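You operate a simulated robot arm through the tools that you are given. There is no shell and no other tool. Be economical: measure what you need, move in short steps, check, and stop when the job is done.

Carry out the task below with a simulated two-armed robot. There is one attempt and no reset: what you move stays moved.

## Task
On the table, fold the blue napkin in half and then in half again.

The check looks at the end state, three seconds after you hand in, the way a careful person would. Anything else that was tipped, shoved, dropped, spilled or broken makes it a failure. Flat cloth is picked up by pressing the open fingertips on it (5 to 10 N) and closing them slowly along it; thin cloth reads only 2 to 8 mm in the jaws.

## Robot
Two 7-joint arms with two-finger parallel grippers on one trunk, on a base that drives. Base frame: it is fixed to the floor where the robot stands at the start and does not move with it; the origin is under the middle of the robot, x ahead of it, y to its left, z up. Units: mm, degrees, N and s.
The left shoulder is at the start at [70, 134, 1151], the right one opposite. Places, roughly: table [700, 0, 900]. Payload 1.57 kg a hand.
Tool frame (each hand has its own): the origin (TCP) lies between the finger pads and is the grasp point; the fingertips stand 30 mm ahead of it; z points along the fingers, y is the line along which they close. The gripper opens to 80 mm. The fingers are 17 mm wide and 12 mm thick; the gripper's body (40 by 82 mm) begins 80 mm behind the TCP.
Orientation is that of the tool frame in the base frame, as a unit quaternion [x, y, z, w]. With the fingers straight down and closing along the base's y, the tool's x points along the base's -x, its y along +y and its z along -z.

## Interface
- The arms move only by the tool apply_moves. It takes "left_plan", "right_plan" or both (then of equal length, played together; a hand with none holds still); each is a list of rows, each a list of 3 entries, a list of its own where there are three numbers: the turn, a rotation vector about the base's x, y, z in degrees, then the shift along the base's x, y, z in mm, then the finger opening in mm, from 0 to 80. In form: [[[ax, ay, az], [x, y, z], gripper], ...]. A call has 1 to 10 rows; each row shifts and turns the commanded pose from where the row before left it. Each row takes 0.2 s and may step no farther than 50 mm and 8.6 degrees from the row before; otherwise, or with a gripper value out of range, the whole call is refused. A pose out of reach is approached as far as the arm can. The call stops where the force on the tool passes 40 N (or 10 N more than at its start, if that is more) or the arm is blocked; 0.2 s more then pass. The fingers move at their own pace (about 153 mm/s each) and stop on an object; they squeeze with about 41 N. The grip force told is the motor's: it shows also when the fingers shut on nothing. Time passes only in rows, and 0.2 s behind the last, so rows that do not move let the fingers close. The reply holds the time, the measured pose of the TCP, the force on the tool along the base axes, the opening and the grip force, in the units named above and with some noise.
- Cameras (640 x 400 px; columns grow to the right, rows downward): "scene" is now at [136, 9.4, 1381.1]; the picture's right is [0.13, -0.99, 0.00], its down [-0.71, -0.09, -0.70] and it looks along [0.70, 0.09, -0.71] (base axes); focal length 229 px, centre (320, 200). "left" rides on the left gripper at [72, 7, -122] in its tool frame; the picture's right is [-0.09, 1.00, 0.00], its down [-0.84, -0.08, -0.54] and it looks along [-0.54, -0.05, 0.84] (tool axes); focal length 238 px, centre (320, 200). "right" rides on the right gripper at [72, -7, -122] in its tool frame; the picture's right is [0.09, 1.00, 0.00], its down [-0.84, 0.08, -0.54] and it looks along [-0.54, 0.05, 0.84] (tool axes); focal length 238 px, centre (320, 200). There is no depth. A picture from a camera that has moved, and an enlarged one, comes with that camera's place and axes in the base frame and with its lens. The place of the scene camera against the robot may be out by one fixed shift of up to 25 mm in any direction.
- grab_frame(camera): a new picture of that camera. No time passes.
- move_column(by): slides the trunk up (or, below 0, down) by that many mm; the arms and the scene camera ride with it, the base frame stays. It gives what a move gives, with no picture.
- base_move(legs): drives the robot by 1 to 6 legs, each [ahead, left, turn to the left] in mm, mm and degrees, along the robot's own axes; the way and the turn of a leg run together, so that a leg with both is an arc; at most 1500 mm and 180 degrees a leg. The arms and the cameras ride along, it lands a little off, and it stops where it bumps. It gives what a move gives.
- pan_tilt(pan, tilt): turns the head with the scene camera to pan (to the left, within 86 degrees either way) and tilt (down, from -29 to 69), counted from straight ahead of the robot. It gives what a move gives.
- close_up(camera, box): a new picture of the part [left, top, right, bottom] of that camera's present view, enlarged. No time passes.
- close_job(): hands the job in; it is judged then, once.

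Work in short steps. Places have to be worked out from the pictures, the camera data and where the tool is seen: move nearer, look again, correct. Check each grasp and each placing, and mend what went wrong. You have 120 turns and 108 pictures in all, those below and enlarged ones among them. Open the grippers and draw the arms clear of the work before you hand the job in, unless the task says otherwise; then end with one line.

The tools are called after "Emit:" as name(argument=value, ...) on one line, values as JSON. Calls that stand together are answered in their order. apply_moves: Moves the arms, as the interface text tells. Its arguments: {"type":"object","properties":{"left_plan":{"type":"array"},"right_plan":{"type":"array"}},"required":[]} The other tools are called the same way: move_column (by) slides the trunk up or down; base_move (legs) drives the base; pan_tilt (pan, tilt) turns the head that bears the scene camera; grab_frame (camera) takes a picture; close_up (camera, box) takes an enlarged picture of a part of a camera's view; close_job () hands the job in.

At the start:

```text
time_s: 0.0
left_eef_pos: [404.7, 194.2, 1087.8]
left_orientation: [0.0, 1.0, 0.0, 0.0]
left_force: [0.4, 0.5, -0.2]
left_width: 79.8
left_finger_force: 0.0
right_eef_pos: [407.3, -139.4, 1052.1]
right_orientation: [0.0, 1.0, 0.001, 0.0]
right_force: [0.0, 0.0, 0.8]
right_width: 80.2
right_finger_force: 0.1
trunk travel left (down, up): [-725.0, 215.0]
robot x, y, heading: [-0.4, -0.4, 0.0]
head pan, tilt: [7.5, 45.4]
```

scene: 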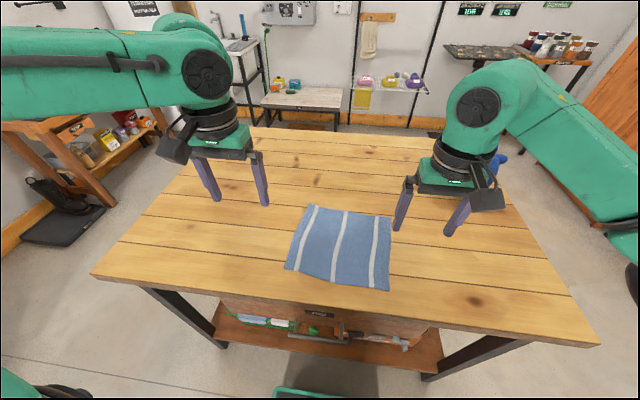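
right: 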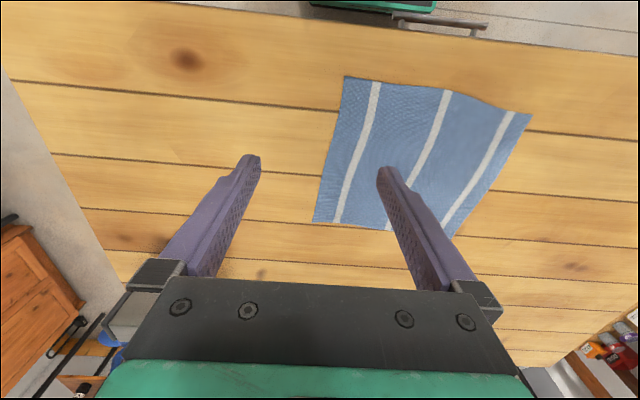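
left: 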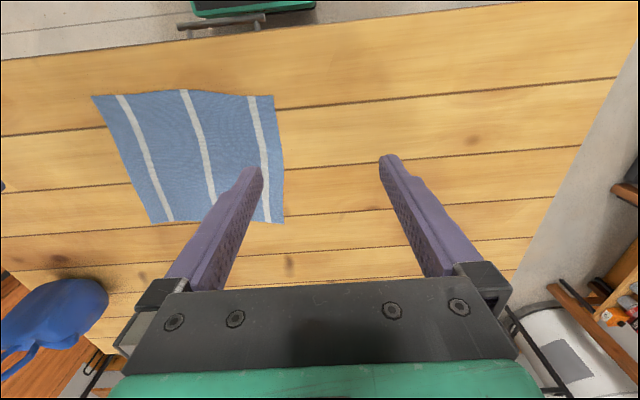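

The two wrist views triangulate to a cloth plane at about z≈858. That puts the napkin corners near NL(383,132), NR(362,-115), FR(580,-137) and FL(602,107). I'll bring both hands above the near corners with the tips still about 50 mm up, then look again.

Emit:
apply_moves(left_plan=[[[0, 0, 0], [-5, -29, -45], 30], [[0, 0, 0], [-5, -29, -45], 30], [[0, 0, 0], [-5, -29, -45], 30], [[0, 0, 0], [0, 0, -13], 30], [[0, 0, 0], [0, 0, 0], 30]], right_plan=[[[0, 0, 0], [-12, 16, -40], 30], [[0, 0, 0], [-12, 16, -40], 30], [[0, 0, 0], [-11, 16, -32], 30], [[0, 0, 0], [0, 0, 0], 30], [[0, 0, 0], [0, 0, 0], 30]])

Emit:
grab_frame(camera="right")

Emit:
grab_frame(camera="left")

Emit:
grab_frame(camera="scene")

```text
refused: row 1 steps farther than a row can; nothing moved
```

```text
104 pictures are left
camera right: at [335.3, -145.7, 1174.5], right [-0.09, 1.0, 0.0], down [0.84, 0.08, 0.54], along [0.54, 0.05, -0.84], focal length 238 px, centre (320, 200)
```

right: 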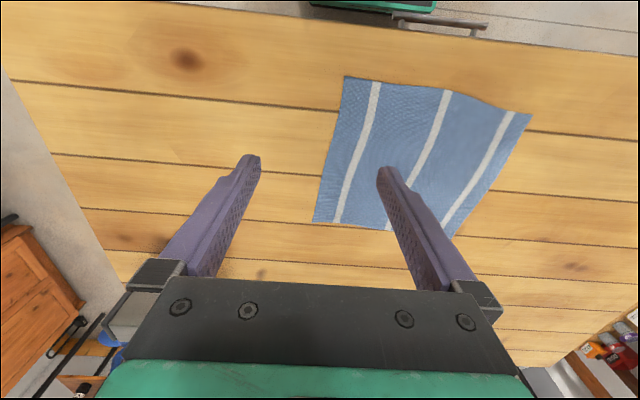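

```text
103 pictures are left
camera left: at [332.8, 200.5, 1208.1], right [0.09, 1.0, 0.0], down [0.84, -0.08, 0.54], along [0.54, -0.05, -0.84], focal length 238 px, centre (320, 200)
```

left: 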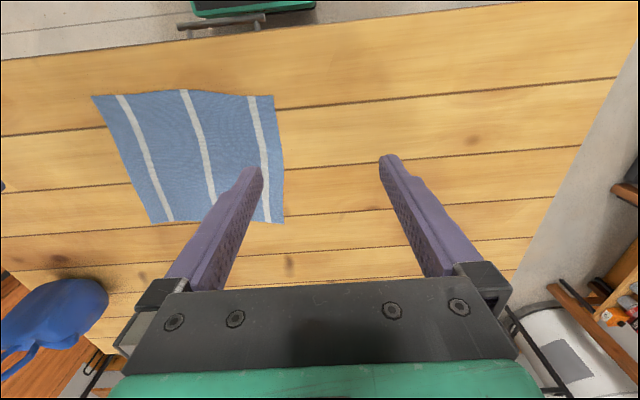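

```text
102 pictures are left
camera scene: at [136.0, 9.4, 1381.1], right [0.13, -0.99, 0.0], down [-0.71, -0.09, -0.7], along [0.7, 0.09, -0.71], focal length 229 px, centre (320, 200)
```

scene: 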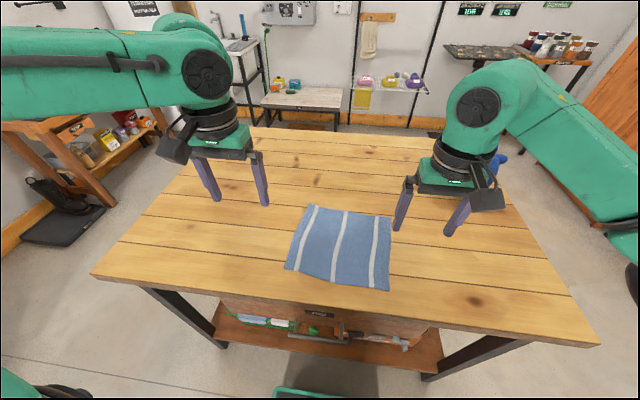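

The first row of the left plan stepped farther than 50 mm, so the call was refused. I'll repeat the same move in shorter steps.

Emit:
apply_moves(left_plan=[[[0, 0, 0], [-4, -22, -37], 30], [[0, 0, 0], [-4, -22, -37], 30], [[0, 0, 0], [-4, -22, -37], 30], [[0, 0, 0], [-4, -22, -37], 30], [[0, 0, 0], [0, 0, 0], 30]], right_plan=[[[0, 0, 0], [-9, 12, -28], 30], [[0, 0, 0], [-9, 12, -28], 30], [[0, 0, 0], [-9, 12, -28], 30], [[0, 0, 0], [-8, 12, -28], 30], [[0, 0, 0], [0, 0, 0], 30]])

Emit:
grab_frame(camera="right")

Emit:
grab_frame(camera="left")

Emit:
grab_frame(camera="scene")

```text
time_s: 1.2
left_eef_pos: [388.3, 105.4, 938.5]
left_orientation: [0.0, 1.0, 0.0, 0.0]
left_force: [-0.4, 0.4, 0.6]
left_width: 30.1
left_finger_force: 0.1
right_eef_pos: [369.4, -90.7, 939.7]
right_orientation: [0.0, 1.0, 0.0, 0.001]
right_force: [-0.8, 0.1, -0.7]
right_width: 29.8
right_finger_force: 0.1
trunk travel left (down, up): [-725.0, 215.0]
robot x, y, heading: [1.9, -0.6, -0.0]
head pan, tilt: [7.5, 45.4]
```

```text
101 pictures are left
camera right: at [298.9, -97.7, 1062.1], right [-0.09, 1.0, 0.0], down [0.84, 0.08, 0.54], along [0.54, 0.05, -0.84], focal length 238 px, centre (320, 200)
```

right: 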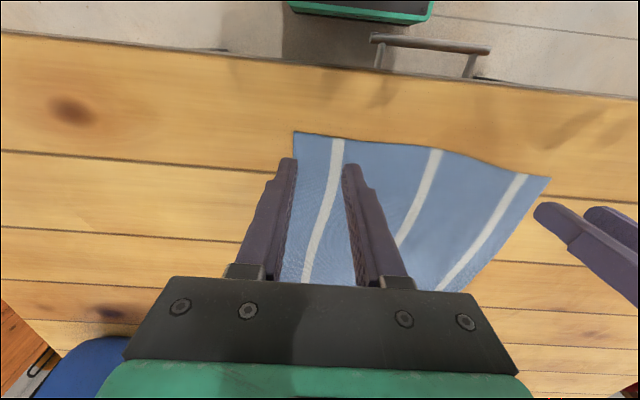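

```text
100 pictures are left
camera left: at [316.1, 112.7, 1059.1], right [0.09, 1.0, 0.0], down [0.84, -0.08, 0.54], along [0.54, -0.05, -0.84], focal length 238 px, centre (320, 200)
```

left: 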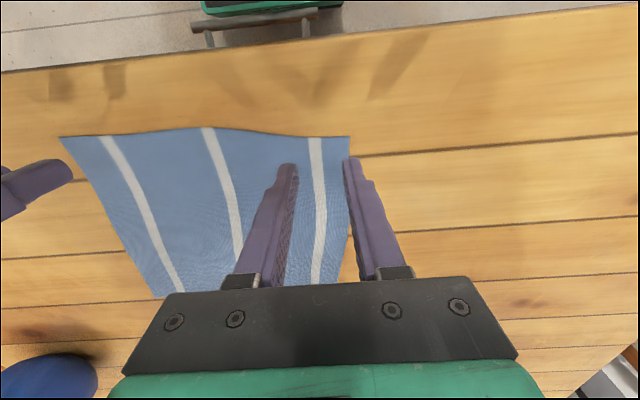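

```text
99 pictures are left
camera scene: at [135.2, 9.6, 1381.2], right [0.13, -0.99, 0.0], down [-0.71, -0.09, -0.7], along [0.7, 0.09, -0.71], focal length 229 px, centre (320, 200)
```

scene: 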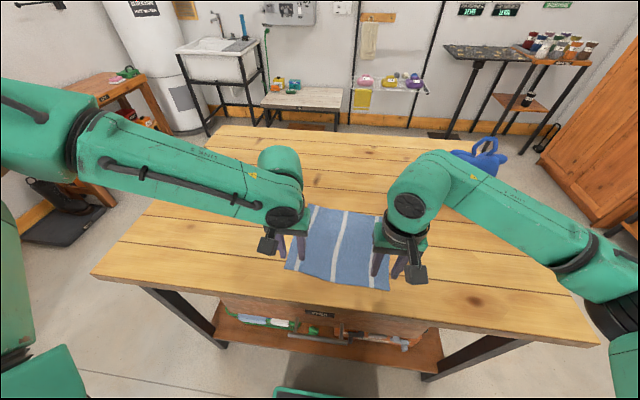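

The new views confirm the corners at NR(362,-114) and NL(382,132), with the table at z≈858. I'll make a small lateral correction and descend most of the way, leaving the tips about 6 mm above the cloth.

Emit:
apply_moves(left_plan=[[[0, 0, 0], [0, -4, -22], 30], [[0, 0, 0], [0, 0, -20], 30], [[0, 0, 0], [0, 0, 0], 30]], right_plan=[[[0, 0, 0], [3, 5, -22], 30], [[0, 0, 0], [0, 0, -20], 30], [[0, 0, 0], [0, 0, 0], 30]])

Emit:
apply_moves(left_plan=[[[0, 0, 0], [0, 0, -3], 30], [[0, 0, 0], [0, 0, -2], 30], [[0, 0, 0], [0, 0, 0], 30]], right_plan=[[[0, 0, 0], [0, 0, -3], 30], [[0, 0, 0], [0, 0, -2], 30], [[0, 0, 0], [0, 0, 0], 30]])

Emit:
grab_frame(camera="right")

Emit:
grab_frame(camera="left")

```text
time_s: 2.0
left_eef_pos: [390.9, 101.9, 897.6]
left_orientation: [0.0, 1.0, 0.001, 0.0]
left_force: [1.1, 0.5, 0.7]
left_width: 29.8
left_finger_force: 0.1
right_eef_pos: [374.1, -87.3, 900.5]
right_orientation: [0.0, 1.0, 0.0, 0.0]
right_force: [-0.1, 0.2, 0.9]
right_width: 30.0
right_finger_force: 0.0
trunk travel left (down, up): [-725.0, 215.0]
robot x, y, heading: [-0.8, 1.2, -0.1]
head pan, tilt: [7.5, 45.4]
```

```text
time_s: 2.8
left_eef_pos: [390.5, 101.8, 892.0]
left_orientation: [0.0, 1.0, -0.001, 0.0]
left_force: [-0.7, -0.5, 0.1]
left_width: 30.2
left_finger_force: 0.0
right_eef_pos: [375.9, -87.2, 894.3]
right_orientation: [-0.001, 1.0, -0.001, 0.0]
right_force: [0.0, 0.4, -0.1]
right_width: 29.9
right_finger_force: 0.0
trunk travel left (down, up): [-725.0, 215.0]
robot x, y, heading: [-0.3, 0.9, 0.2]
head pan, tilt: [7.5, 45.4]
```

```text
98 pictures are left
camera right: at [303.5, -93.2, 1015.8], right [-0.09, 1.0, 0.0], down [0.84, 0.08, 0.54], along [0.54, 0.05, -0.84], focal length 238 px, centre (320, 200)
```

right: 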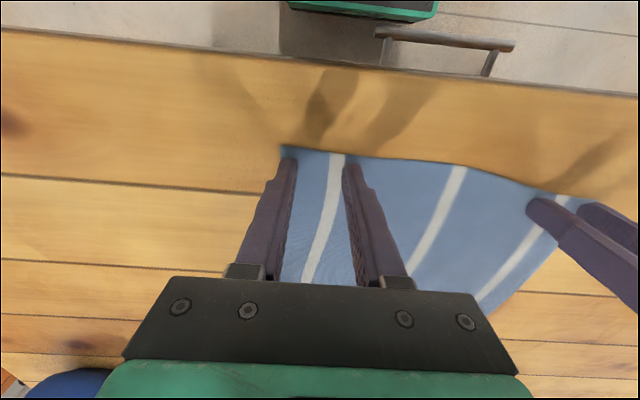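

```text
97 pictures are left
camera left: at [317.8, 108.5, 1013.1], right [0.09, 1.0, 0.0], down [0.84, -0.08, 0.54], along [0.54, -0.05, -0.84], focal length 238 px, centre (320, 200)
```

left: 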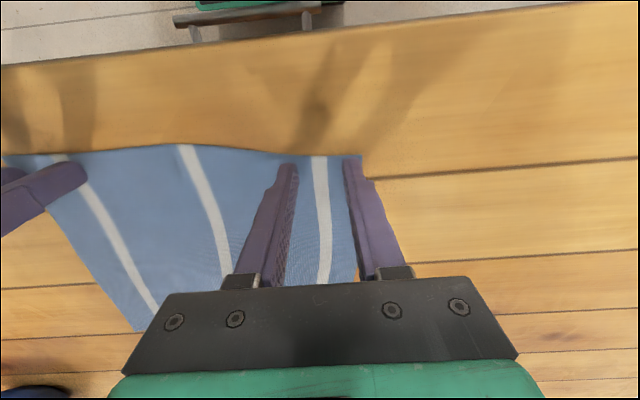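

Both hands are in place but there's no contact yet. I'll go down in small steps until I feel 5–10 N.

Emit:
apply_moves(left_plan=[[[0, 0, 0], [0, 0, -1.5], 30], [[0, 0, 0], [0, 0, -1], 30], [[0, 0, 0], [0, 0, 0], 30]], right_plan=[[[0, 0, 0], [0, 0, -2], 30], [[0, 0, 0], [0, 0, -2], 30], [[0, 0, 0], [0, 0, 0], 30]])

```text
time_s: 3.6
left_eef_pos: [388.7, 100.0, 891.7]
left_orientation: [0.001, 1.0, 0.001, 0.002]
left_force: [0.0, 1.0, 0.5]
left_width: 29.9
left_finger_force: 0.2
right_eef_pos: [375.1, -86.8, 891.8]
right_orientation: [-0.001, 1.0, 0.0, 0.001]
right_force: [0.8, -0.8, 12.5]
right_width: 30.1
right_finger_force: 0.1
trunk travel left (down, up): [-725.0, 215.0]
robot x, y, heading: [0.7, -2.6, 0.2]
head pan, tilt: [7.5, 45.4]
```

The right hand is pressing with 12.5 N, so I'll ease it off slightly. The left hand still has to go down.

Emit:
apply_moves(left_plan=[[[0, 0, 0], [0, 0, -1], 30], [[0, 0, 0], [0, 0, 0], 30]], right_plan=[[[0, 0, 0], [0, 0, 0.5], 30], [[0, 0, 0], [0, 0, 0], 30]])

```text
time_s: 4.2
left_eef_pos: [388.8, 100.0, 892.2]
left_orientation: [0.0, 1.0, -0.001, 0.002]
left_force: [1.5, -1.3, 10.2]
left_width: 30.1
left_finger_force: 0.1
right_eef_pos: [374.1, -87.0, 889.9]
right_orientation: [0.0, 1.0, 0.0, 0.001]
right_force: [2.0, -0.3, 9.8]
right_width: 30.0
right_finger_force: 0.2
trunk travel left (down, up): [-725.0, 215.0]
robot x, y, heading: [3.2, 3.2, 0.1]
head pan, tilt: [7.5, 45.4]
```

Both tips are now pressing with about 10 N. I'll close slowly along the cloth.

Emit:
apply_moves(left_plan=[[[0, 0, 0], [0, 0, 0], 26], [[0, 0, 0], [0, 0, 0], 22], [[0, 0, 0], [0, 0, 0], 18], [[0, 0, 0], [0, 0, 0], 14], [[0, 0, 0], [0, 0, 0], 10], [[0, 0, 0], [0, 0, 0], 6], [[0, 0, 0], [0, 0, 0], 3], [[0, 0, 0], [0, 0, 0], 0], [[0, 0, 0], [0, 0, 0], 0]], right_plan=[[[0, 0, 0], [0, 0, 0], 26], [[0, 0, 0], [0, 0, 0], 22], [[0, 0, 0], [0, 0, 0], 18], [[0, 0, 0], [0, 0, 0], 14], [[0, 0, 0], [0, 0, 0], 10], [[0, 0, 0], [0, 0, 0], 6], [[0, 0, 0], [0, 0, 0], 3], [[0, 0, 0], [0, 0, 0], 0], [[0, 0, 0], [0, 0, 0], 0]])

Emit:
grab_frame(camera="right")

Emit:
grab_frame(camera="left")

```text
time_s: 6.2
left_eef_pos: [387.8, 101.1, 891.9]
left_orientation: [-0.001, 1.0, -0.001, 0.002]
left_force: [-0.6, 0.1, 20.2]
left_width: 1.8
left_finger_force: 23.3
right_eef_pos: [374.2, -86.6, 891.2]
right_orientation: [0.0, 1.0, 0.001, 0.001]
right_force: [-0.6, 0.0, 3.0]
right_width: 0.0
right_finger_force: 21.6
trunk travel left (down, up): [-725.0, 215.0]
robot x, y, heading: [1.9, -1.2, -0.1]
head pan, tilt: [7.5, 45.4]
```

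```text
96 pictures are left
camera right: at [301.2, -93.5, 1012.7], right [-0.09, 1.0, 0.0], down [0.84, 0.08, 0.54], along [0.54, 0.05, -0.84], focal length 238 px, centre (320, 200)
```

right: 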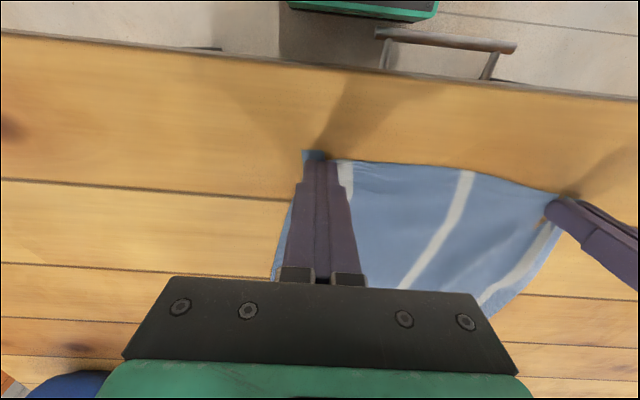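

```text
95 pictures are left
camera left: at [314.4, 108.0, 1011.4], right [0.09, 1.0, 0.0], down [0.83, -0.08, 0.54], along [0.54, -0.05, -0.84], focal length 238 px, centre (320, 200)
```

left: 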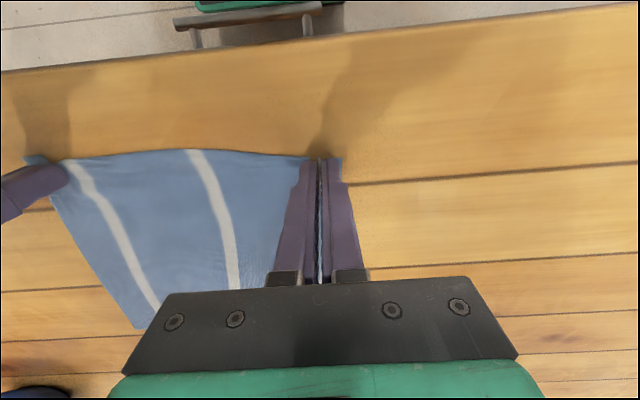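

The left reads 1.8 mm, which is probably a pinch. The right reads 0.0, which is doubtful. I'll lift both by 15 mm and see which one carries cloth.

Emit:
apply_moves(left_plan=[[[0, 0, 0], [0, 0, 8], 0], [[0, 0, 0], [0, 0, 7], 0]], right_plan=[[[0, 0, 0], [0, 0, 8], 0], [[0, 0, 0], [0, 0, 7], 0]])

Emit:
close_up(camera="right", box=[220, 100, 480, 300])

Emit:
close_up(camera="left", box=[180, 100, 440, 300])

```text
time_s: 6.8
left_eef_pos: [388.3, 102.4, 905.2]
left_orientation: [0.0, 1.0, 0.001, 0.0]
left_force: [0.2, -0.4, 0.0]
left_width: 1.6
left_finger_force: 23.1
right_eef_pos: [373.8, -86.4, 905.5]
right_orientation: [0.0, 1.0, 0.001, 0.0]
right_force: [-0.1, 0.0, -0.3]
right_width: 0.0
right_finger_force: 20.8
trunk travel left (down, up): [-725.0, 215.0]
robot x, y, heading: [-0.6, 3.8, -0.2]
head pan, tilt: [7.5, 45.4]
```

```text
2.00 times, centred on (350, 200) of right
camera zoom: at [302.2, -93.2, 1027.1], right [-0.09, 1.0, 0.0], down [0.84, 0.08, 0.54], along [0.54, 0.05, -0.84], focal length 477 px, centre (260, 200)
```

zoom: 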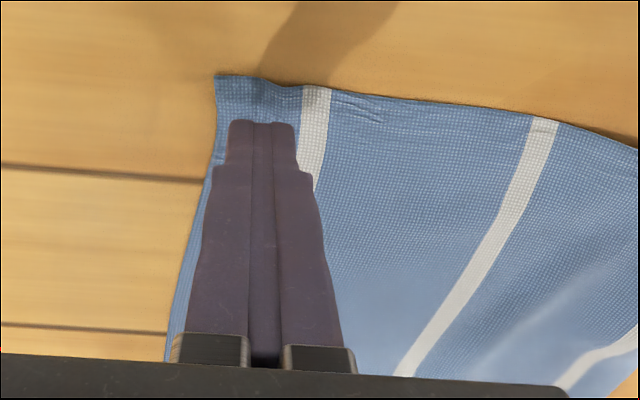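

```text
2.00 times, centred on (310, 200) of left
camera zoom: at [315.9, 108.8, 1025.2], right [0.09, 1.0, 0.0], down [0.84, -0.08, 0.54], along [0.54, -0.05, -0.84], focal length 477 px, centre (340, 200)
```

zoom: 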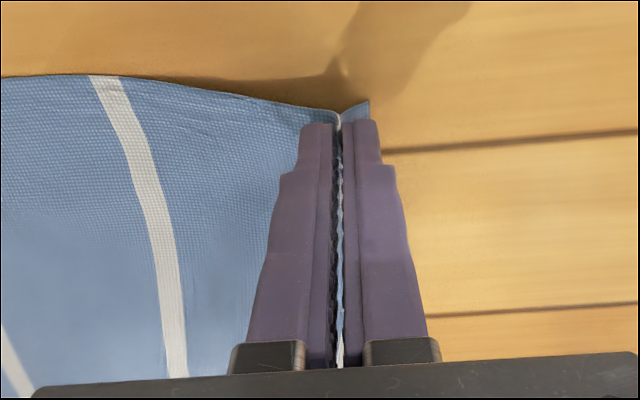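

The left hand has a clean pinch, but the right fingers slid over the cloth. The right corner is now at about (360,-103). I'll reopen, shift the right hand inward and press a little harder, lowering slightly as it closes.

Emit:
apply_moves(right_plan=[[[0, 0, 0], [-1, 6, 3], 34], [[0, 0, 0], [-1, 6, 0], 34], [[0, 0, 0], [0, 0, -10], 34], [[0, 0, 0], [0, 0, -7], 34], [[0, 0, 0], [0, 0, -0.8], 34], [[0, 0, 0], [0, 0, 0], 34]])

Emit:
grab_frame(camera="right")

```text
time_s: 8.2
left_eef_pos: [389.0, 101.6, 904.4]
left_orientation: [0.0, 1.0, 0.0, 0.0]
left_force: [0.6, -0.2, 0.2]
left_width: 1.7
left_finger_force: 23.4
right_eef_pos: [372.6, -75.4, 891.1]
right_orientation: [0.0, 1.0, 0.0, 0.0]
right_force: [1.0, -0.5, 7.1]
right_width: 33.6
right_finger_force: 0.1
trunk travel left (down, up): [-725.0, 215.0]
robot x, y, heading: [2.4, 0.6, -0.1]
head pan, tilt: [7.5, 45.4]
```

```text
92 pictures are left
camera right: at [301.6, -80.7, 1012.8], right [-0.09, 1.0, 0.0], down [0.84, 0.08, 0.54], along [0.54, 0.05, -0.84], focal length 238 px, centre (320, 200)
```

right: 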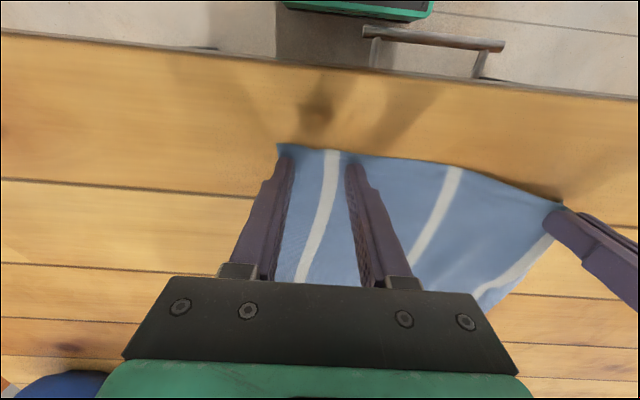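

The position is good and the force is 7 N. I'll close slowly and add a little downward push partway.

Emit:
apply_moves(right_plan=[[[0, 0, 0], [0, 0, -0.3], 31], [[0, 0, 0], [0, 0, -0.2], 28], [[0, 0, 0], [0, 0, 0], 25], [[0, 0, 0], [0, 0, -0.2], 22], [[0, 0, 0], [0, 0, 0], 19], [[0, 0, 0], [0, 0, -0.2], 16], [[0, 0, 0], [0, 0, 0], 13]])

Emit:
close_up(camera="right", box=[220, 100, 480, 300])

```text
time_s: 9.8
left_eef_pos: [389.4, 102.1, 906.2]
left_orientation: [0.0, 1.0, -0.001, 0.001]
left_force: [-0.3, -3.4, 0.1]
left_width: 1.7
left_finger_force: 23.3
right_eef_pos: [371.8, -73.5, 891.5]
right_orientation: [0.0, 1.0, 0.0, 0.002]
right_force: [1.2, 4.9, 21.9]
right_width: 12.2
right_finger_force: 0.0
trunk travel left (down, up): [-725.0, 215.0]
robot x, y, heading: [0.6, 1.5, -0.1]
head pan, tilt: [7.5, 45.4]
```

```text
2.00 times, centred on (350, 200) of right
camera zoom: at [299.7, -80.1, 1012.6], right [-0.09, 1.0, 0.0], down [0.84, 0.08, 0.54], along [0.54, 0.05, -0.84], focal length 477 px, centre (260, 200)
```

zoom: 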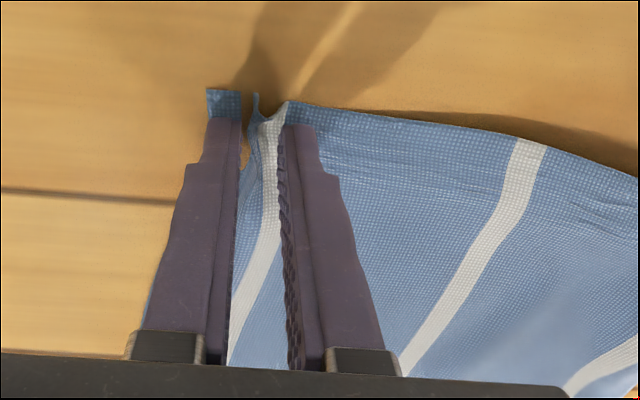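

A ridge is standing up between the fingers. I'll finish closing.

Emit:
apply_moves(right_plan=[[[0, 0, 0], [0, 0, 0], 10], [[0, 0, 0], [0, 0, 0], 7], [[0, 0, 0], [0, 0, 0], 4], [[0, 0, 0], [0, 0, 0], 1], [[0, 0, 0], [0, 0, 0], 0], [[0, 0, 0], [0, 0, 0], 0]])

Emit:
apply_moves(right_plan=[[[0, 0, 0], [0, 0, 8], 0], [[0, 0, 0], [0, 0, 8], 0]])

Emit:
close_up(camera="right", box=[220, 100, 480, 300])

```text
time_s: 11.2
left_eef_pos: [388.2, 101.0, 906.3]
left_orientation: [0.0, 1.0, 0.001, 0.001]
left_force: [-0.1, -5.0, -0.3]
left_width: 1.5
left_finger_force: 23.4
right_eef_pos: [371.9, -74.5, 890.2]
right_orientation: [0.0, 1.0, 0.0, 0.002]
right_force: [1.2, 4.0, 27.7]
right_width: 2.1
right_finger_force: 23.7
trunk travel left (down, up): [-725.0, 215.0]
robot x, y, heading: [0.2, -0.3, -0.2]
head pan, tilt: [7.5, 45.4]
```

```text
time_s: 11.8
left_eef_pos: [389.5, 101.7, 905.1]
left_orientation: [0.0, 1.0, 0.001, 0.0]
left_force: [-0.5, -2.4, -0.4]
left_width: 1.8
left_finger_force: 23.1
right_eef_pos: [371.7, -73.5, 904.9]
right_orientation: [0.0, 1.0, -0.001, 0.001]
right_force: [-0.2, 2.4, -0.6]
right_width: 1.7
right_finger_force: 23.5
trunk travel left (down, up): [-725.0, 215.0]
robot x, y, heading: [1.7, 1.0, 0.1]
head pan, tilt: [7.5, 45.4]
```

```text
2.00 times, centred on (350, 200) of right
camera zoom: at [300.6, -80.3, 1026.9], right [-0.09, 1.0, 0.0], down [0.84, 0.08, 0.54], along [0.54, 0.05, -0.84], focal length 477 px, centre (260, 200)
```

zoom: 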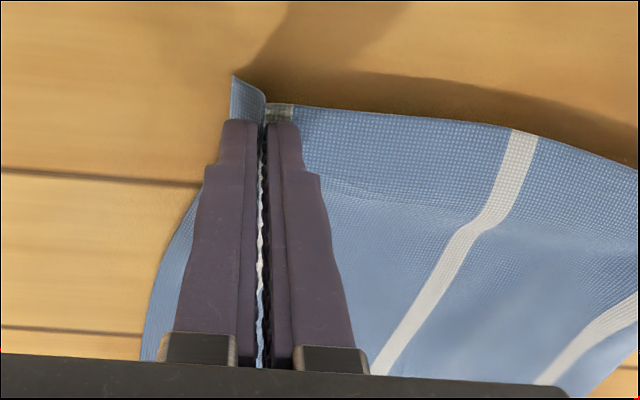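

Both hands now hold the near edge with a 1.7 mm pinch. I'll carry it up and over toward the far edge, tilting the hands slightly, and stop at the top of the arc to look.

Emit:
apply_moves(left_plan=[[[0, 0, 0], [10, 0, 25], 0], [[0, 0, 0], [15, -2, 22], 0], [[0, 3, 0], [22, -3, 18], 0], [[0, 3, 0], [25, -3, 12], 0], [[0, 3, 0], [28, -3, 5], 0]], right_plan=[[[0, 0, 0], [10, 0, 25], 0], [[0, 0, 0], [15, -2, 22], 0], [[0, 3, 0], [22, -3, 18], 0], [[0, 3, 0], [25, -3, 12], 0], [[0, 3, 0], [28, -3, 5], 0]])

Emit:
grab_frame(camera="scene")

Emit:
grab_frame(camera="right")

Emit:
grab_frame(camera="left")

```text
time_s: 13.0
left_eef_pos: [464.2, 110.7, 990.0]
left_orientation: [0.003, 0.997, -0.007, -0.077]
left_force: [2.9, -40.0, -1.1]
left_width: 2.8
left_finger_force: 24.8
left hand out of reach, approached as far as the arm can: row 4, 5
right_eef_pos: [474.4, -79.6, 987.8]
right_orientation: [-0.005, 0.997, 0.005, -0.077]
right_force: [-1.8, 39.7, -0.5]
right_width: 3.1
right_finger_force: 25.1
trunk travel left (down, up): [-725.0, 215.0]
robot x, y, heading: [-4.2, 0.9, -0.2]
head pan, tilt: [7.5, 45.4]
```

```text
89 pictures are left
camera scene: at [136.5, 10.7, 1381.1], right [0.13, -0.99, 0.0], down [-0.71, -0.09, -0.7], along [0.7, 0.09, -0.71], focal length 229 px, centre (320, 200)
```

scene: 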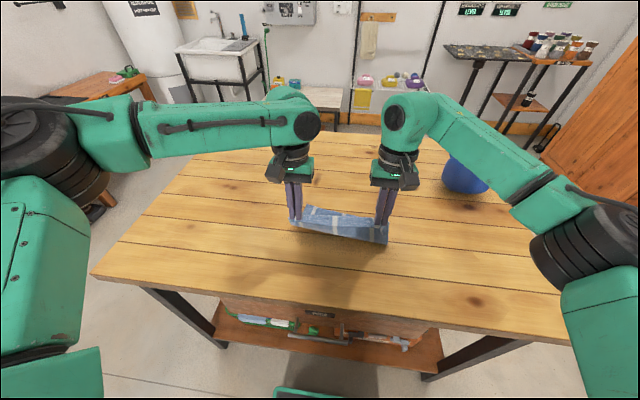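

```text
88 pictures are left
camera right: at [422.0, -88.7, 1119.8], right [-0.1, 0.99, 0.02], down [0.91, 0.08, 0.41], along [0.4, 0.06, -0.91], focal length 238 px, centre (320, 200)
```

right: 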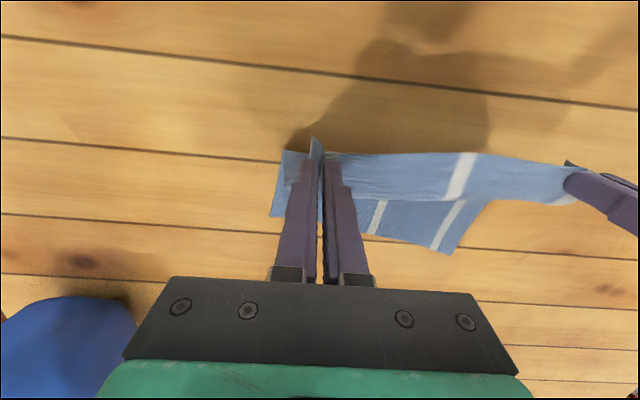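

```text
87 pictures are left
camera left: at [410.5, 119.7, 1120.0], right [0.09, 0.99, -0.03], down [0.91, -0.07, 0.41], along [0.41, -0.07, -0.91], focal length 238 px, centre (320, 200)
```

left: 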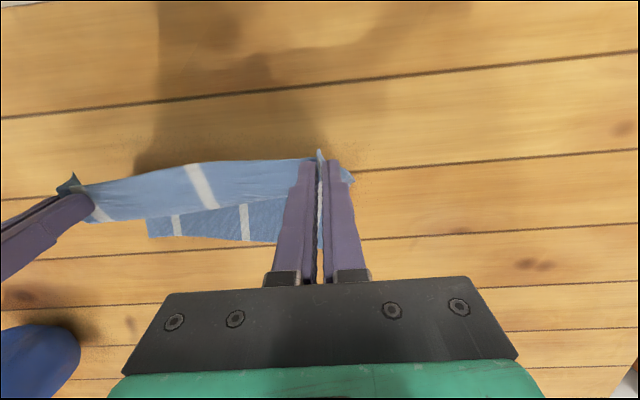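

The left arm couldn't follow the last rows, probably because of the tilt, and the napkin's edge is now taut at 40 N. I'll undo the tilt in both hands and let the left hand recover.

Emit:
apply_moves(left_plan=[[[0, -4.5, 0], [0, 0, 0], 0], [[0, -4.5, 0], [0, 0, 0], 0]], right_plan=[[[0, -4.5, 0], [-5, 8, 0], 0], [[0, -4.5, 0], [-5, 6, 0], 0]])

```text
time_s: 13.6
left_eef_pos: [463.9, 114.8, 991.1]
left_orientation: [0.0, 1.0, -0.002, 0.002]
left_force: [-0.5, -25.5, -0.8]
left_width: 1.8
left_finger_force: 23.4
right_eef_pos: [462.6, -72.0, 987.6]
right_orientation: [0.0, 1.0, 0.001, 0.0]
right_force: [0.4, 24.3, 0.4]
right_width: 1.9
right_finger_force: 23.9
trunk travel left (down, up): [-725.0, 215.0]
robot x, y, heading: [-1.4, 1.4, 0.3]
head pan, tilt: [7.5, 45.4]
```

Tension is down to 25 N. I'll move the left hand inward in small steps to see whether it can follow.

Emit:
apply_moves(left_plan=[[[0, 0, 0], [0, -6, 0], 0], [[0, 0, 0], [8, -6, -5], 0], [[0, 0, 0], [8, 0, -5], 0]])

```text
time_s: 14.4
left_eef_pos: [481.7, 103.5, 980.2]
left_orientation: [-0.002, 1.0, 0.0, -0.001]
left_force: [-0.2, -0.3, -0.5]
left_width: 1.8
left_finger_force: 23.4
right_eef_pos: [465.0, -72.3, 986.1]
right_orientation: [0.001, 1.0, -0.002, -0.001]
right_force: [0.6, 2.3, -0.2]
right_width: 1.8
right_finger_force: 23.1
trunk travel left (down, up): [-725.0, 215.0]
robot x, y, heading: [-0.3, 2.8, -0.1]
head pan, tilt: [7.5, 45.4]
```

The cloth is relaxed again, with the hands 176 mm apart and upright. I'll look for the far corners before lowering.

Emit:
grab_frame(camera="right")

Emit:
grab_frame(camera="left")

```text
86 pictures are left
camera right: at [392.6, -78.9, 1108.1], right [-0.09, 1.0, 0.0], down [0.84, 0.08, 0.54], along [0.54, 0.05, -0.84], focal length 238 px, centre (320, 200)
```

right: 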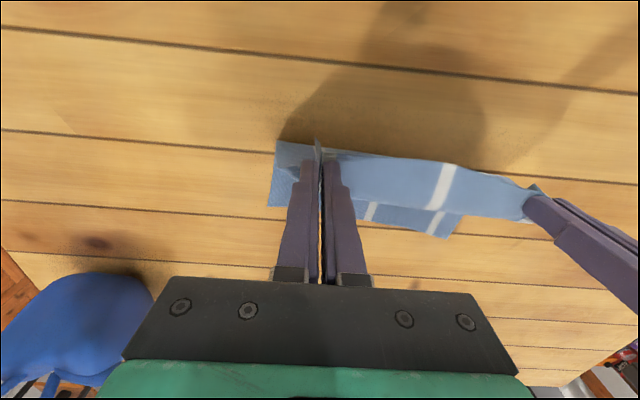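

```text
85 pictures are left
camera left: at [408.4, 109.5, 1100.8], right [0.09, 1.0, 0.0], down [0.84, -0.08, 0.54], along [0.54, -0.05, -0.84], focal length 238 px, centre (320, 200)
```

left: 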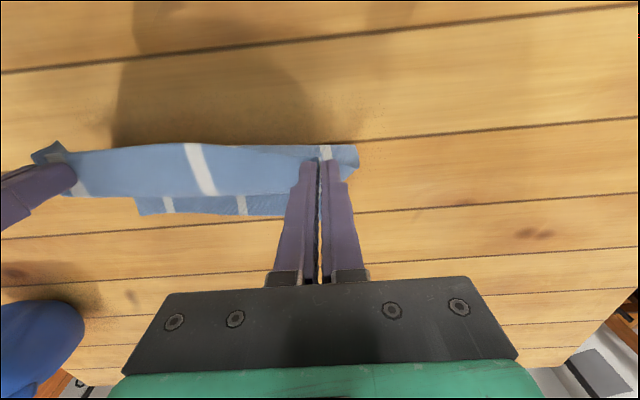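

The far corners are now at FR≈(567,-129) and FL≈(600,114). The targets are left TCP ≈(588,85) and right TCP ≈(565,-86). I'll go halfway first and check that the arms follow.

Emit:
apply_moves(left_plan=[[[0, 0, 0], [20, -2, -4], 0], [[0, 0, 0], [20, -3, -8], 0], [[0, 0, 0], [18, -4, -12], 0]], right_plan=[[[0, 0, 0], [20, -1, -4], 0], [[0, 0, 0], [18, -2, -8], 0], [[0, 0, 0], [18, -3, -12], 0]])

```text
time_s: 15.2
left_eef_pos: [501.9, 117.4, 965.5]
left_orientation: [0.006, 1.0, -0.011, 0.004]
left_force: [1.9, -20.6, 0.0]
left_width: 1.9
left_finger_force: 23.2
left hand out of reach, approached as far as the arm can: row 1, 2, 3
right_eef_pos: [514.4, -68.3, 965.4]
right_orientation: [-0.007, 1.0, 0.009, 0.0]
right_force: [-2.4, 20.6, -0.1]
right_width: 1.7
right_finger_force: 23.6
trunk travel left (down, up): [-725.0, 215.0]
robot x, y, heading: [-1.5, 1.9, 0.0]
head pan, tilt: [7.5, 45.4]
stopped in row 3 (left hand): the force on the tool passed its limit (the readings are from after the stop); the commanded pose is now the measured one
```

The left arm reached a posture limit that the right arm didn't, and the tension stopped the move. I'll bring the right hand back to slacken the cloth, then test whether yawing the left hand clockwise frees it.

Emit:
apply_moves(left_plan=[[[0, 0, 0], [0, -4, 0], 0], [[0, 0, -5], [0, -4, 0], 0], [[0, 0, -5], [5, 0, 0], 0], [[0, 0, 0], [8, 0, 0], 0]], right_plan=[[[0, 0, 0], [-10, 3, 0], 0], [[0, 0, 0], [-10, 3, 0], 0], [[0, 0, 0], [0, 0, 0], 0], [[0, 0, 0], [0, 0, 0], 0]])

```text
time_s: 16.2
left_eef_pos: [505.3, 122.6, 967.5]
left_orientation: [0.091, 0.996, -0.011, 0.004]
left_force: [-1.2, -28.7, -1.1]
left_width: 2.2
left_finger_force: 23.9
left hand out of reach, approached as far as the arm can: row 1, 2, 3, 4
right_eef_pos: [495.6, -66.0, 966.7]
right_orientation: [-0.006, 1.0, 0.008, 0.0]
right_force: [1.1, 28.7, -0.1]
right_width: 2.0
right_finger_force: 23.4
trunk travel left (down, up): [-725.0, 215.0]
robot x, y, heading: [1.7, -4.4, 0.0]
head pan, tilt: [7.5, 45.4]
```

I'll look at the scene camera to see the left arm's posture.

Emit:
grab_frame(camera="scene")

```text
84 pictures are left
camera scene: at [136.2, 9.6, 1381.1], right [0.13, -0.99, 0.0], down [-0.71, -0.09, -0.7], along [0.7, 0.09, -0.71], focal length 229 px, centre (320, 200)
```

scene: 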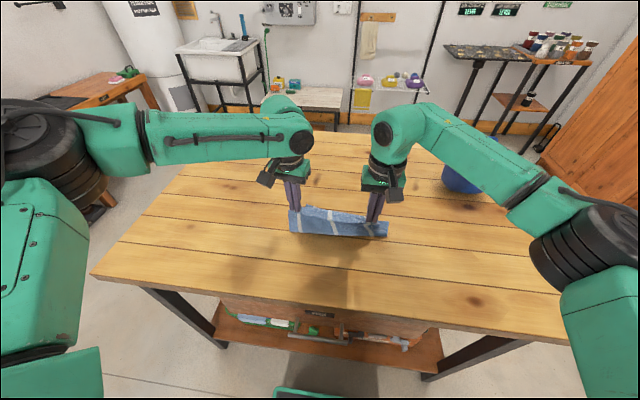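

The left forearm lies nearly horizontal, so the wrist bend is probably the limit. Being lower over the table should help. I'll slacken the cloth and lower both hands by 40 mm.

Emit:
apply_moves(left_plan=[[[0, 0, 0], [0, -4, -15], 0], [[0, 0, 0], [0, -4, -15], 0], [[0, 0, 0], [0, -4, -10], 0]], right_plan=[[[0, 0, 0], [-4, 2, -15], 0], [[0, 0, 0], [-4, 0, -15], 0], [[0, 0, 0], [-4, 0, -10], 0]])

```text
time_s: 17.1
left_eef_pos: [494.0, 121.8, 933.1]
left_orientation: [0.09, 0.996, -0.009, 0.004]
left_force: [-1.2, -22.4, -0.9]
left_width: 1.6
left_finger_force: 23.7
left hand out of reach, approached as far as the arm can: row 1, 2, 3
right_eef_pos: [483.8, -64.8, 926.2]
right_orientation: [-0.006, 1.0, 0.008, -0.001]
right_force: [1.0, 22.7, 0.9]
right_width: 2.1
right_finger_force: 23.9
trunk travel left (down, up): [-725.0, 215.0]
robot x, y, heading: [-1.7, -1.9, 0.1]
head pan, tilt: [7.5, 45.4]
```

The left hand now drifts back and outward as it goes lower, so this is a posture limit and not simple distance. Driving the base forward would carry the hands over instead. I'll tilt the head down to see the clearance between base and table.

Emit:
pan_tilt(pan=0, tilt=69)

Emit:
grab_frame(camera="scene")

```text
time_s: 17.9
left_eef_pos: [492.8, 121.9, 932.1]
left_orientation: [0.09, 0.996, -0.008, 0.004]
left_force: [-0.6, -22.6, -1.0]
left_width: 1.8
left_finger_force: 23.3
right_eef_pos: [483.6, -65.4, 926.5]
right_orientation: [-0.005, 1.0, 0.007, 0.001]
right_force: [1.5, 21.9, 1.7]
right_width: 1.8
right_finger_force: 23.3
trunk travel left (down, up): [-725.0, 215.0]
robot x, y, heading: [-1.8, -1.9, -0.0]
head pan, tilt: [0.0, 68.8]
```

```text
83 pictures are left
camera scene: at [111.8, -1.1, 1352.8], right [0.0, -1.0, 0.0], down [-0.93, 0.0, -0.36], along [0.36, 0.0, -0.93], focal length 229 px, centre (320, 200)
```

scene: 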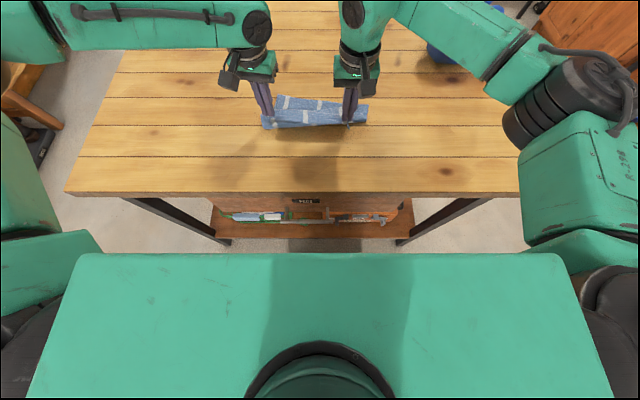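

The drawer handle sits near x≈280, z≈710. The base front is near x≈235 and the shelf front near x≈330, so there's about 90 mm of room. The remaining hand motion is about (+85,-28), and the base can make it. I'll relieve the tension first, then drive a first 40 mm.

Emit:
apply_moves(right_plan=[[[0, 0, 0], [-3, 5, 0], 0], [[0, 0, 0], [-3, 4, 4], 0]])

Emit:
base_move(legs=[[40, -13, -2]])

Emit:
grab_frame(camera="scene")

Emit:
grab_frame(camera="right")

```text
time_s: 18.5
left_eef_pos: [493.5, 122.9, 930.5]
left_orientation: [0.09, 0.996, -0.006, 0.003]
left_force: [-0.6, -9.2, 0.1]
left_width: 1.9
left_finger_force: 23.9
right_eef_pos: [477.6, -57.4, 929.9]
right_orientation: [-0.003, 1.0, 0.004, -0.001]
right_force: [1.0, 8.1, 0.6]
right_width: 1.9
right_finger_force: 23.6
trunk travel left (down, up): [-725.0, 215.0]
robot x, y, heading: [2.6, 0.5, 0.1]
head pan, tilt: [0.0, 68.8]
```

```text
time_s: 19.4
left_eef_pos: [533.1, 92.6, 933.2]
left_orientation: [0.107, 0.994, -0.008, 0.005]
left_force: [0.1, -3.2, -0.2]
left_width: 2.2
left_finger_force: 23.5
right_eef_pos: [512.1, -86.6, 933.6]
right_orientation: [0.012, 1.0, 0.004, 0.002]
right_force: [-0.3, 4.6, -0.6]
right_width: 2.0
right_finger_force: 23.4
trunk travel left (down, up): [-725.0, 215.0]
robot x, y, heading: [39.5, -14.5, -1.8]
head pan, tilt: [0.0, 68.8]
```

```text
82 pictures are left
camera scene: at [147.0, -16.6, 1353.3], right [-0.03, -1.0, 0.0], down [-0.93, 0.03, -0.37], along [0.37, -0.01, -0.93], focal length 229 px, centre (320, 200)
```

scene: 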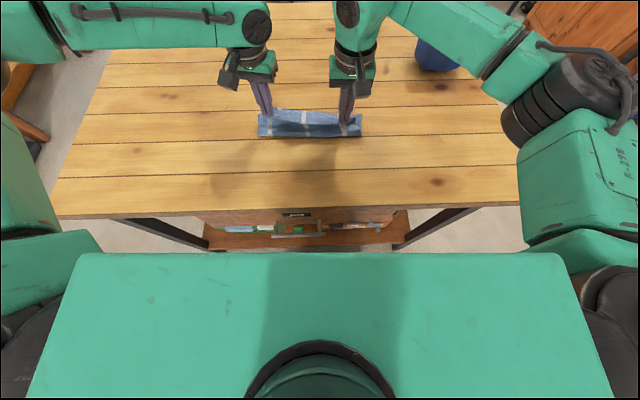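

```text
81 pictures are left
camera right: at [439.8, -91.0, 1053.6], right [-0.07, 1.0, 0.01], down [0.84, 0.05, 0.55], along [0.54, 0.04, -0.84], focal length 238 px, centre (320, 200)
```

right: 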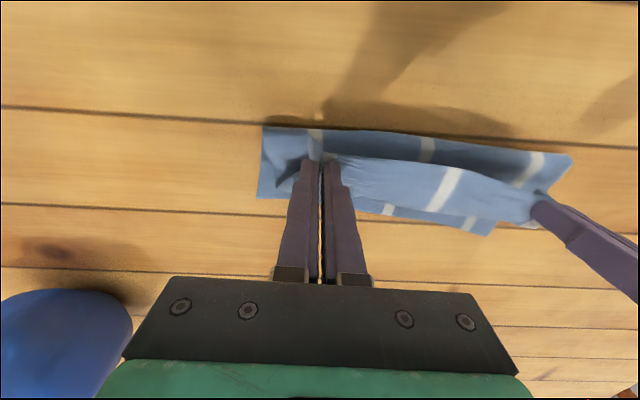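

The drive carried the fold over well, and the far corners stayed at about (567,-139) and (600,106). There's still about 54 mm to go. I'll drive 28 mm more, then try the rest with the arms.

Emit:
base_move(legs=[[28, -7, 0]])

Emit:
apply_moves(left_plan=[[[0, 0, 0], [8, -2, -5], 0], [[0, 0, 0], [8, -2, -8], 0]], right_plan=[[[0, 0, 0], [8, -2, -5], 0], [[0, 0, 0], [8, -2, -8], 0]])

```text
time_s: 20.2
left_eef_pos: [562.4, 83.5, 933.9]
left_orientation: [0.107, 0.994, -0.008, 0.003]
left_force: [-0.8, -3.8, -1.6]
left_width: 1.7
left_finger_force: 23.6
right_eef_pos: [540.0, -93.3, 931.2]
right_orientation: [0.013, 1.0, 0.007, 0.002]
right_force: [0.5, 3.2, 0.9]
right_width: 1.8
right_finger_force: 23.8
trunk travel left (down, up): [-725.0, 215.0]
robot x, y, heading: [70.4, -20.3, -1.9]
head pan, tilt: [0.0, 68.8]
```

```text
time_s: 20.8
left_eef_pos: [567.0, 88.3, 924.8]
left_orientation: [0.108, 0.994, -0.01, 0.004]
left_force: [-0.9, -17.2, -0.3]
left_width: 1.8
left_finger_force: 23.9
left hand out of reach, approached as far as the arm can: row 1, 2
right_eef_pos: [557.6, -96.1, 917.2]
right_orientation: [0.01, 1.0, 0.008, 0.001]
right_force: [1.1, 17.5, 0.5]
right_width: 1.9
right_finger_force: 23.3
trunk travel left (down, up): [-725.0, 215.0]
robot x, y, heading: [68.1, -23.1, -2.1]
head pan, tilt: [0.0, 68.8]
```

The left arm is at its limit at x=567. I'll put the hands in line, drive another 14 mm and lower with the trunk so the arms keep their posture.

Emit:
apply_moves(right_plan=[[[0, 0, 0], [-5, 6, 4], 0], [[0, 0, 0], [-5, 4, 4], 0]])

Emit:
base_move(legs=[[14, -10, 0]])

Emit:
grab_frame(camera="right")

Emit:
grab_frame(camera="left")

```text
time_s: 21.4
left_eef_pos: [567.2, 90.6, 923.5]
left_orientation: [0.107, 0.994, -0.008, 0.004]
left_force: [-0.5, -8.1, 0.4]
left_width: 2.1
left_finger_force: 23.5
right_eef_pos: [547.9, -88.6, 924.4]
right_orientation: [0.014, 1.0, 0.005, -0.001]
right_force: [0.4, 7.4, 0.4]
right_width: 1.8
right_finger_force: 24.2
trunk travel left (down, up): [-725.0, 215.0]
robot x, y, heading: [67.9, -18.8, -2.1]
head pan, tilt: [0.0, 68.8]
```

```text
time_s: 22.2
left_eef_pos: [578.3, 81.9, 925.6]
left_orientation: [0.107, 0.994, -0.01, 0.005]
left_force: [0.2, -5.0, 0.1]
left_width: 1.9
left_finger_force: 23.6
right_eef_pos: [558.6, -98.2, 926.9]
right_orientation: [0.012, 1.0, 0.006, 0.001]
right_force: [-0.3, 5.4, 0.1]
right_width: 1.7
right_finger_force: 23.2
trunk travel left (down, up): [-725.0, 215.0]
robot x, y, heading: [83.3, -32.5, -2.1]
head pan, tilt: [0.0, 68.8]
```

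```text
80 pictures are left
camera right: at [487.0, -102.9, 1048.4], right [-0.07, 1.0, 0.01], down [0.84, 0.05, 0.54], along [0.54, 0.05, -0.84], focal length 238 px, centre (320, 200)
```

right: 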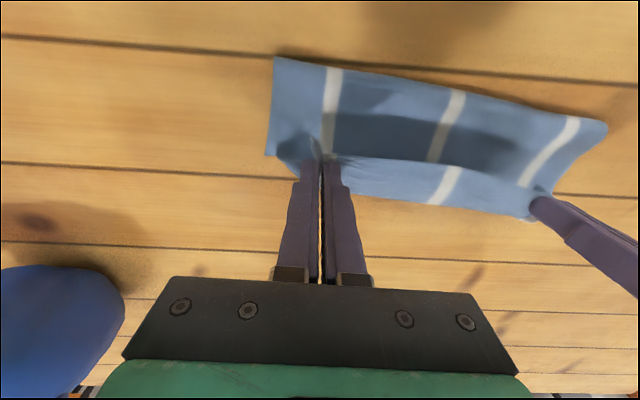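

```text
79 pictures are left
camera left: at [508.5, 106.1, 1045.1], right [0.3, 0.95, -0.02], down [0.8, -0.24, 0.55], along [0.52, -0.18, -0.83], focal length 238 px, centre (320, 200)
```

left: 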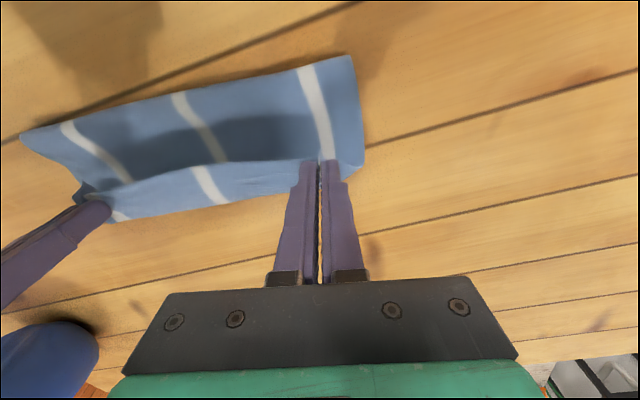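

The held edge is now just behind the far edge. I'll lower the hands with the trunk until the tips are just above the cloth.

Emit:
move_column(by=-24)

Emit:
grab_frame(camera="right")

Emit:
grab_frame(camera="left")

```text
time_s: 22.9
left_eef_pos: [580.6, 79.7, 899.2]
left_orientation: [0.107, 0.994, -0.007, 0.003]
left_force: [0.1, -4.9, 0.9]
left_width: 2.1
left_finger_force: 23.7
right_eef_pos: [561.0, -97.7, 900.5]
right_orientation: [0.012, 1.0, 0.006, -0.001]
right_force: [-0.1, 3.4, -0.4]
right_width: 1.6
right_finger_force: 23.3
trunk travel left (down, up): [-701.0, 239.0]
robot x, y, heading: [83.9, -34.2, -1.9]
head pan, tilt: [0.0, 68.8]
```

```text
78 pictures are left
camera right: at [489.3, -104.6, 1023.1], right [-0.07, 1.0, 0.01], down [0.84, 0.05, 0.54], along [0.54, 0.05, -0.84], focal length 238 px, centre (320, 200)
```

right: 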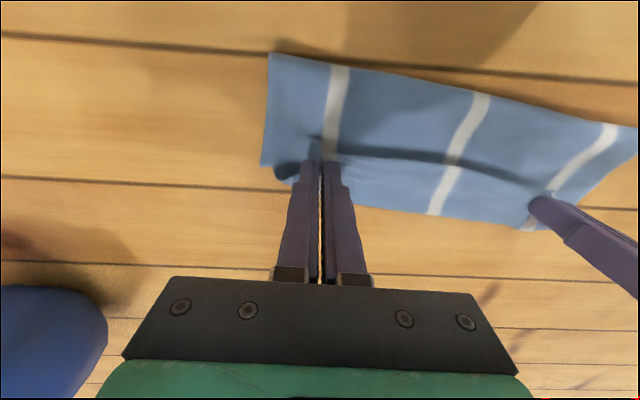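

```text
77 pictures are left
camera left: at [510.8, 104.1, 1020.2], right [0.3, 0.95, -0.01], down [0.8, -0.25, 0.55], along [0.52, -0.18, -0.83], focal length 238 px, centre (320, 200)
```

left: 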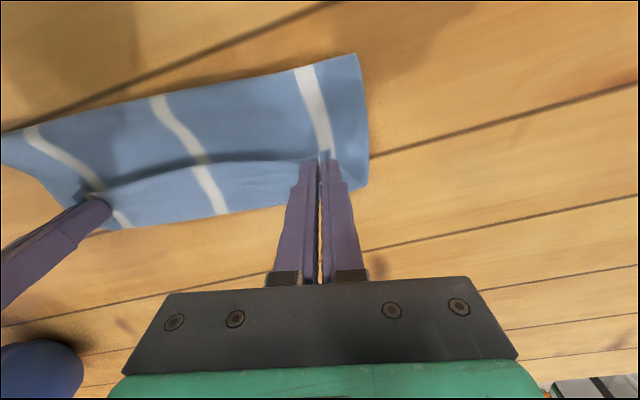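

The top layer's edge lies about 20 mm short of the far edge. Tilting the left fingers forward should extend its reach, because the wrist can stay back. I'll tilt the left while moving both hands forward 21 mm.

Emit:
apply_moves(left_plan=[[[0, -4, 0], [7, -1, 1], 0], [[0, -4, 0], [7, -1, 1], 0], [[0, -3, 0], [7, 0, 0], 0]], right_plan=[[[0, 0, 0], [7, -1, 0], 0], [[0, 0, 0], [7, -1, 0], 0], [[0, 0, 0], [7, 0, 0], 0]])

Emit:
grab_frame(camera="right")

Emit:
grab_frame(camera="left")

```text
time_s: 23.7
left_eef_pos: [602.3, 77.6, 902.7]
left_orientation: [0.108, 0.989, 0.002, 0.099]
left_force: [-1.1, -4.9, 0.0]
left_width: 1.8
left_finger_force: 23.8
right_eef_pos: [582.5, -98.7, 902.0]
right_orientation: [0.012, 1.0, 0.007, 0.0]
right_force: [0.4, 4.2, -0.8]
right_width: 1.7
right_finger_force: 22.9
trunk travel left (down, up): [-701.0, 239.0]
robot x, y, heading: [76.7, -30.1, -2.0]
head pan, tilt: [0.0, 68.8]
```

```text
76 pictures are left
camera right: at [511.5, -106.2, 1023.2], right [-0.07, 1.0, 0.01], down [0.84, 0.05, 0.54], along [0.54, 0.05, -0.84], focal length 238 px, centre (320, 200)
```

right: 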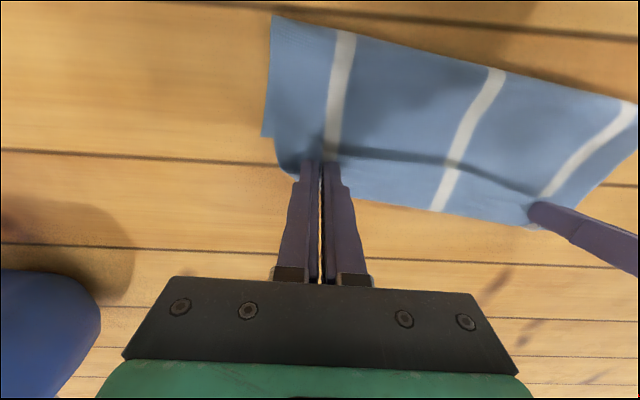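

```text
75 pictures are left
camera left: at [510.2, 102.3, 1006.3], right [0.3, 0.95, 0.04], down [0.68, -0.25, 0.69], along [0.67, -0.18, -0.72], focal length 238 px, centre (320, 200)
```

left: 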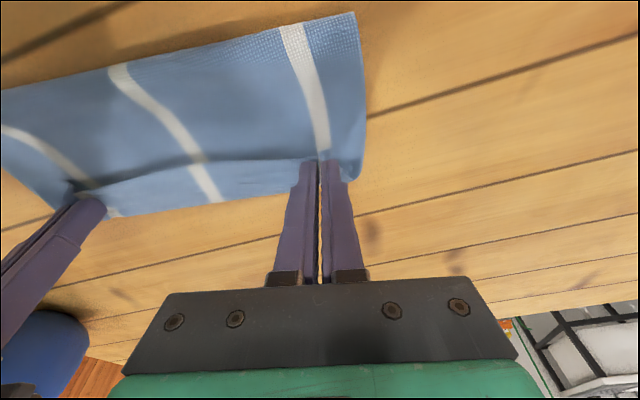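

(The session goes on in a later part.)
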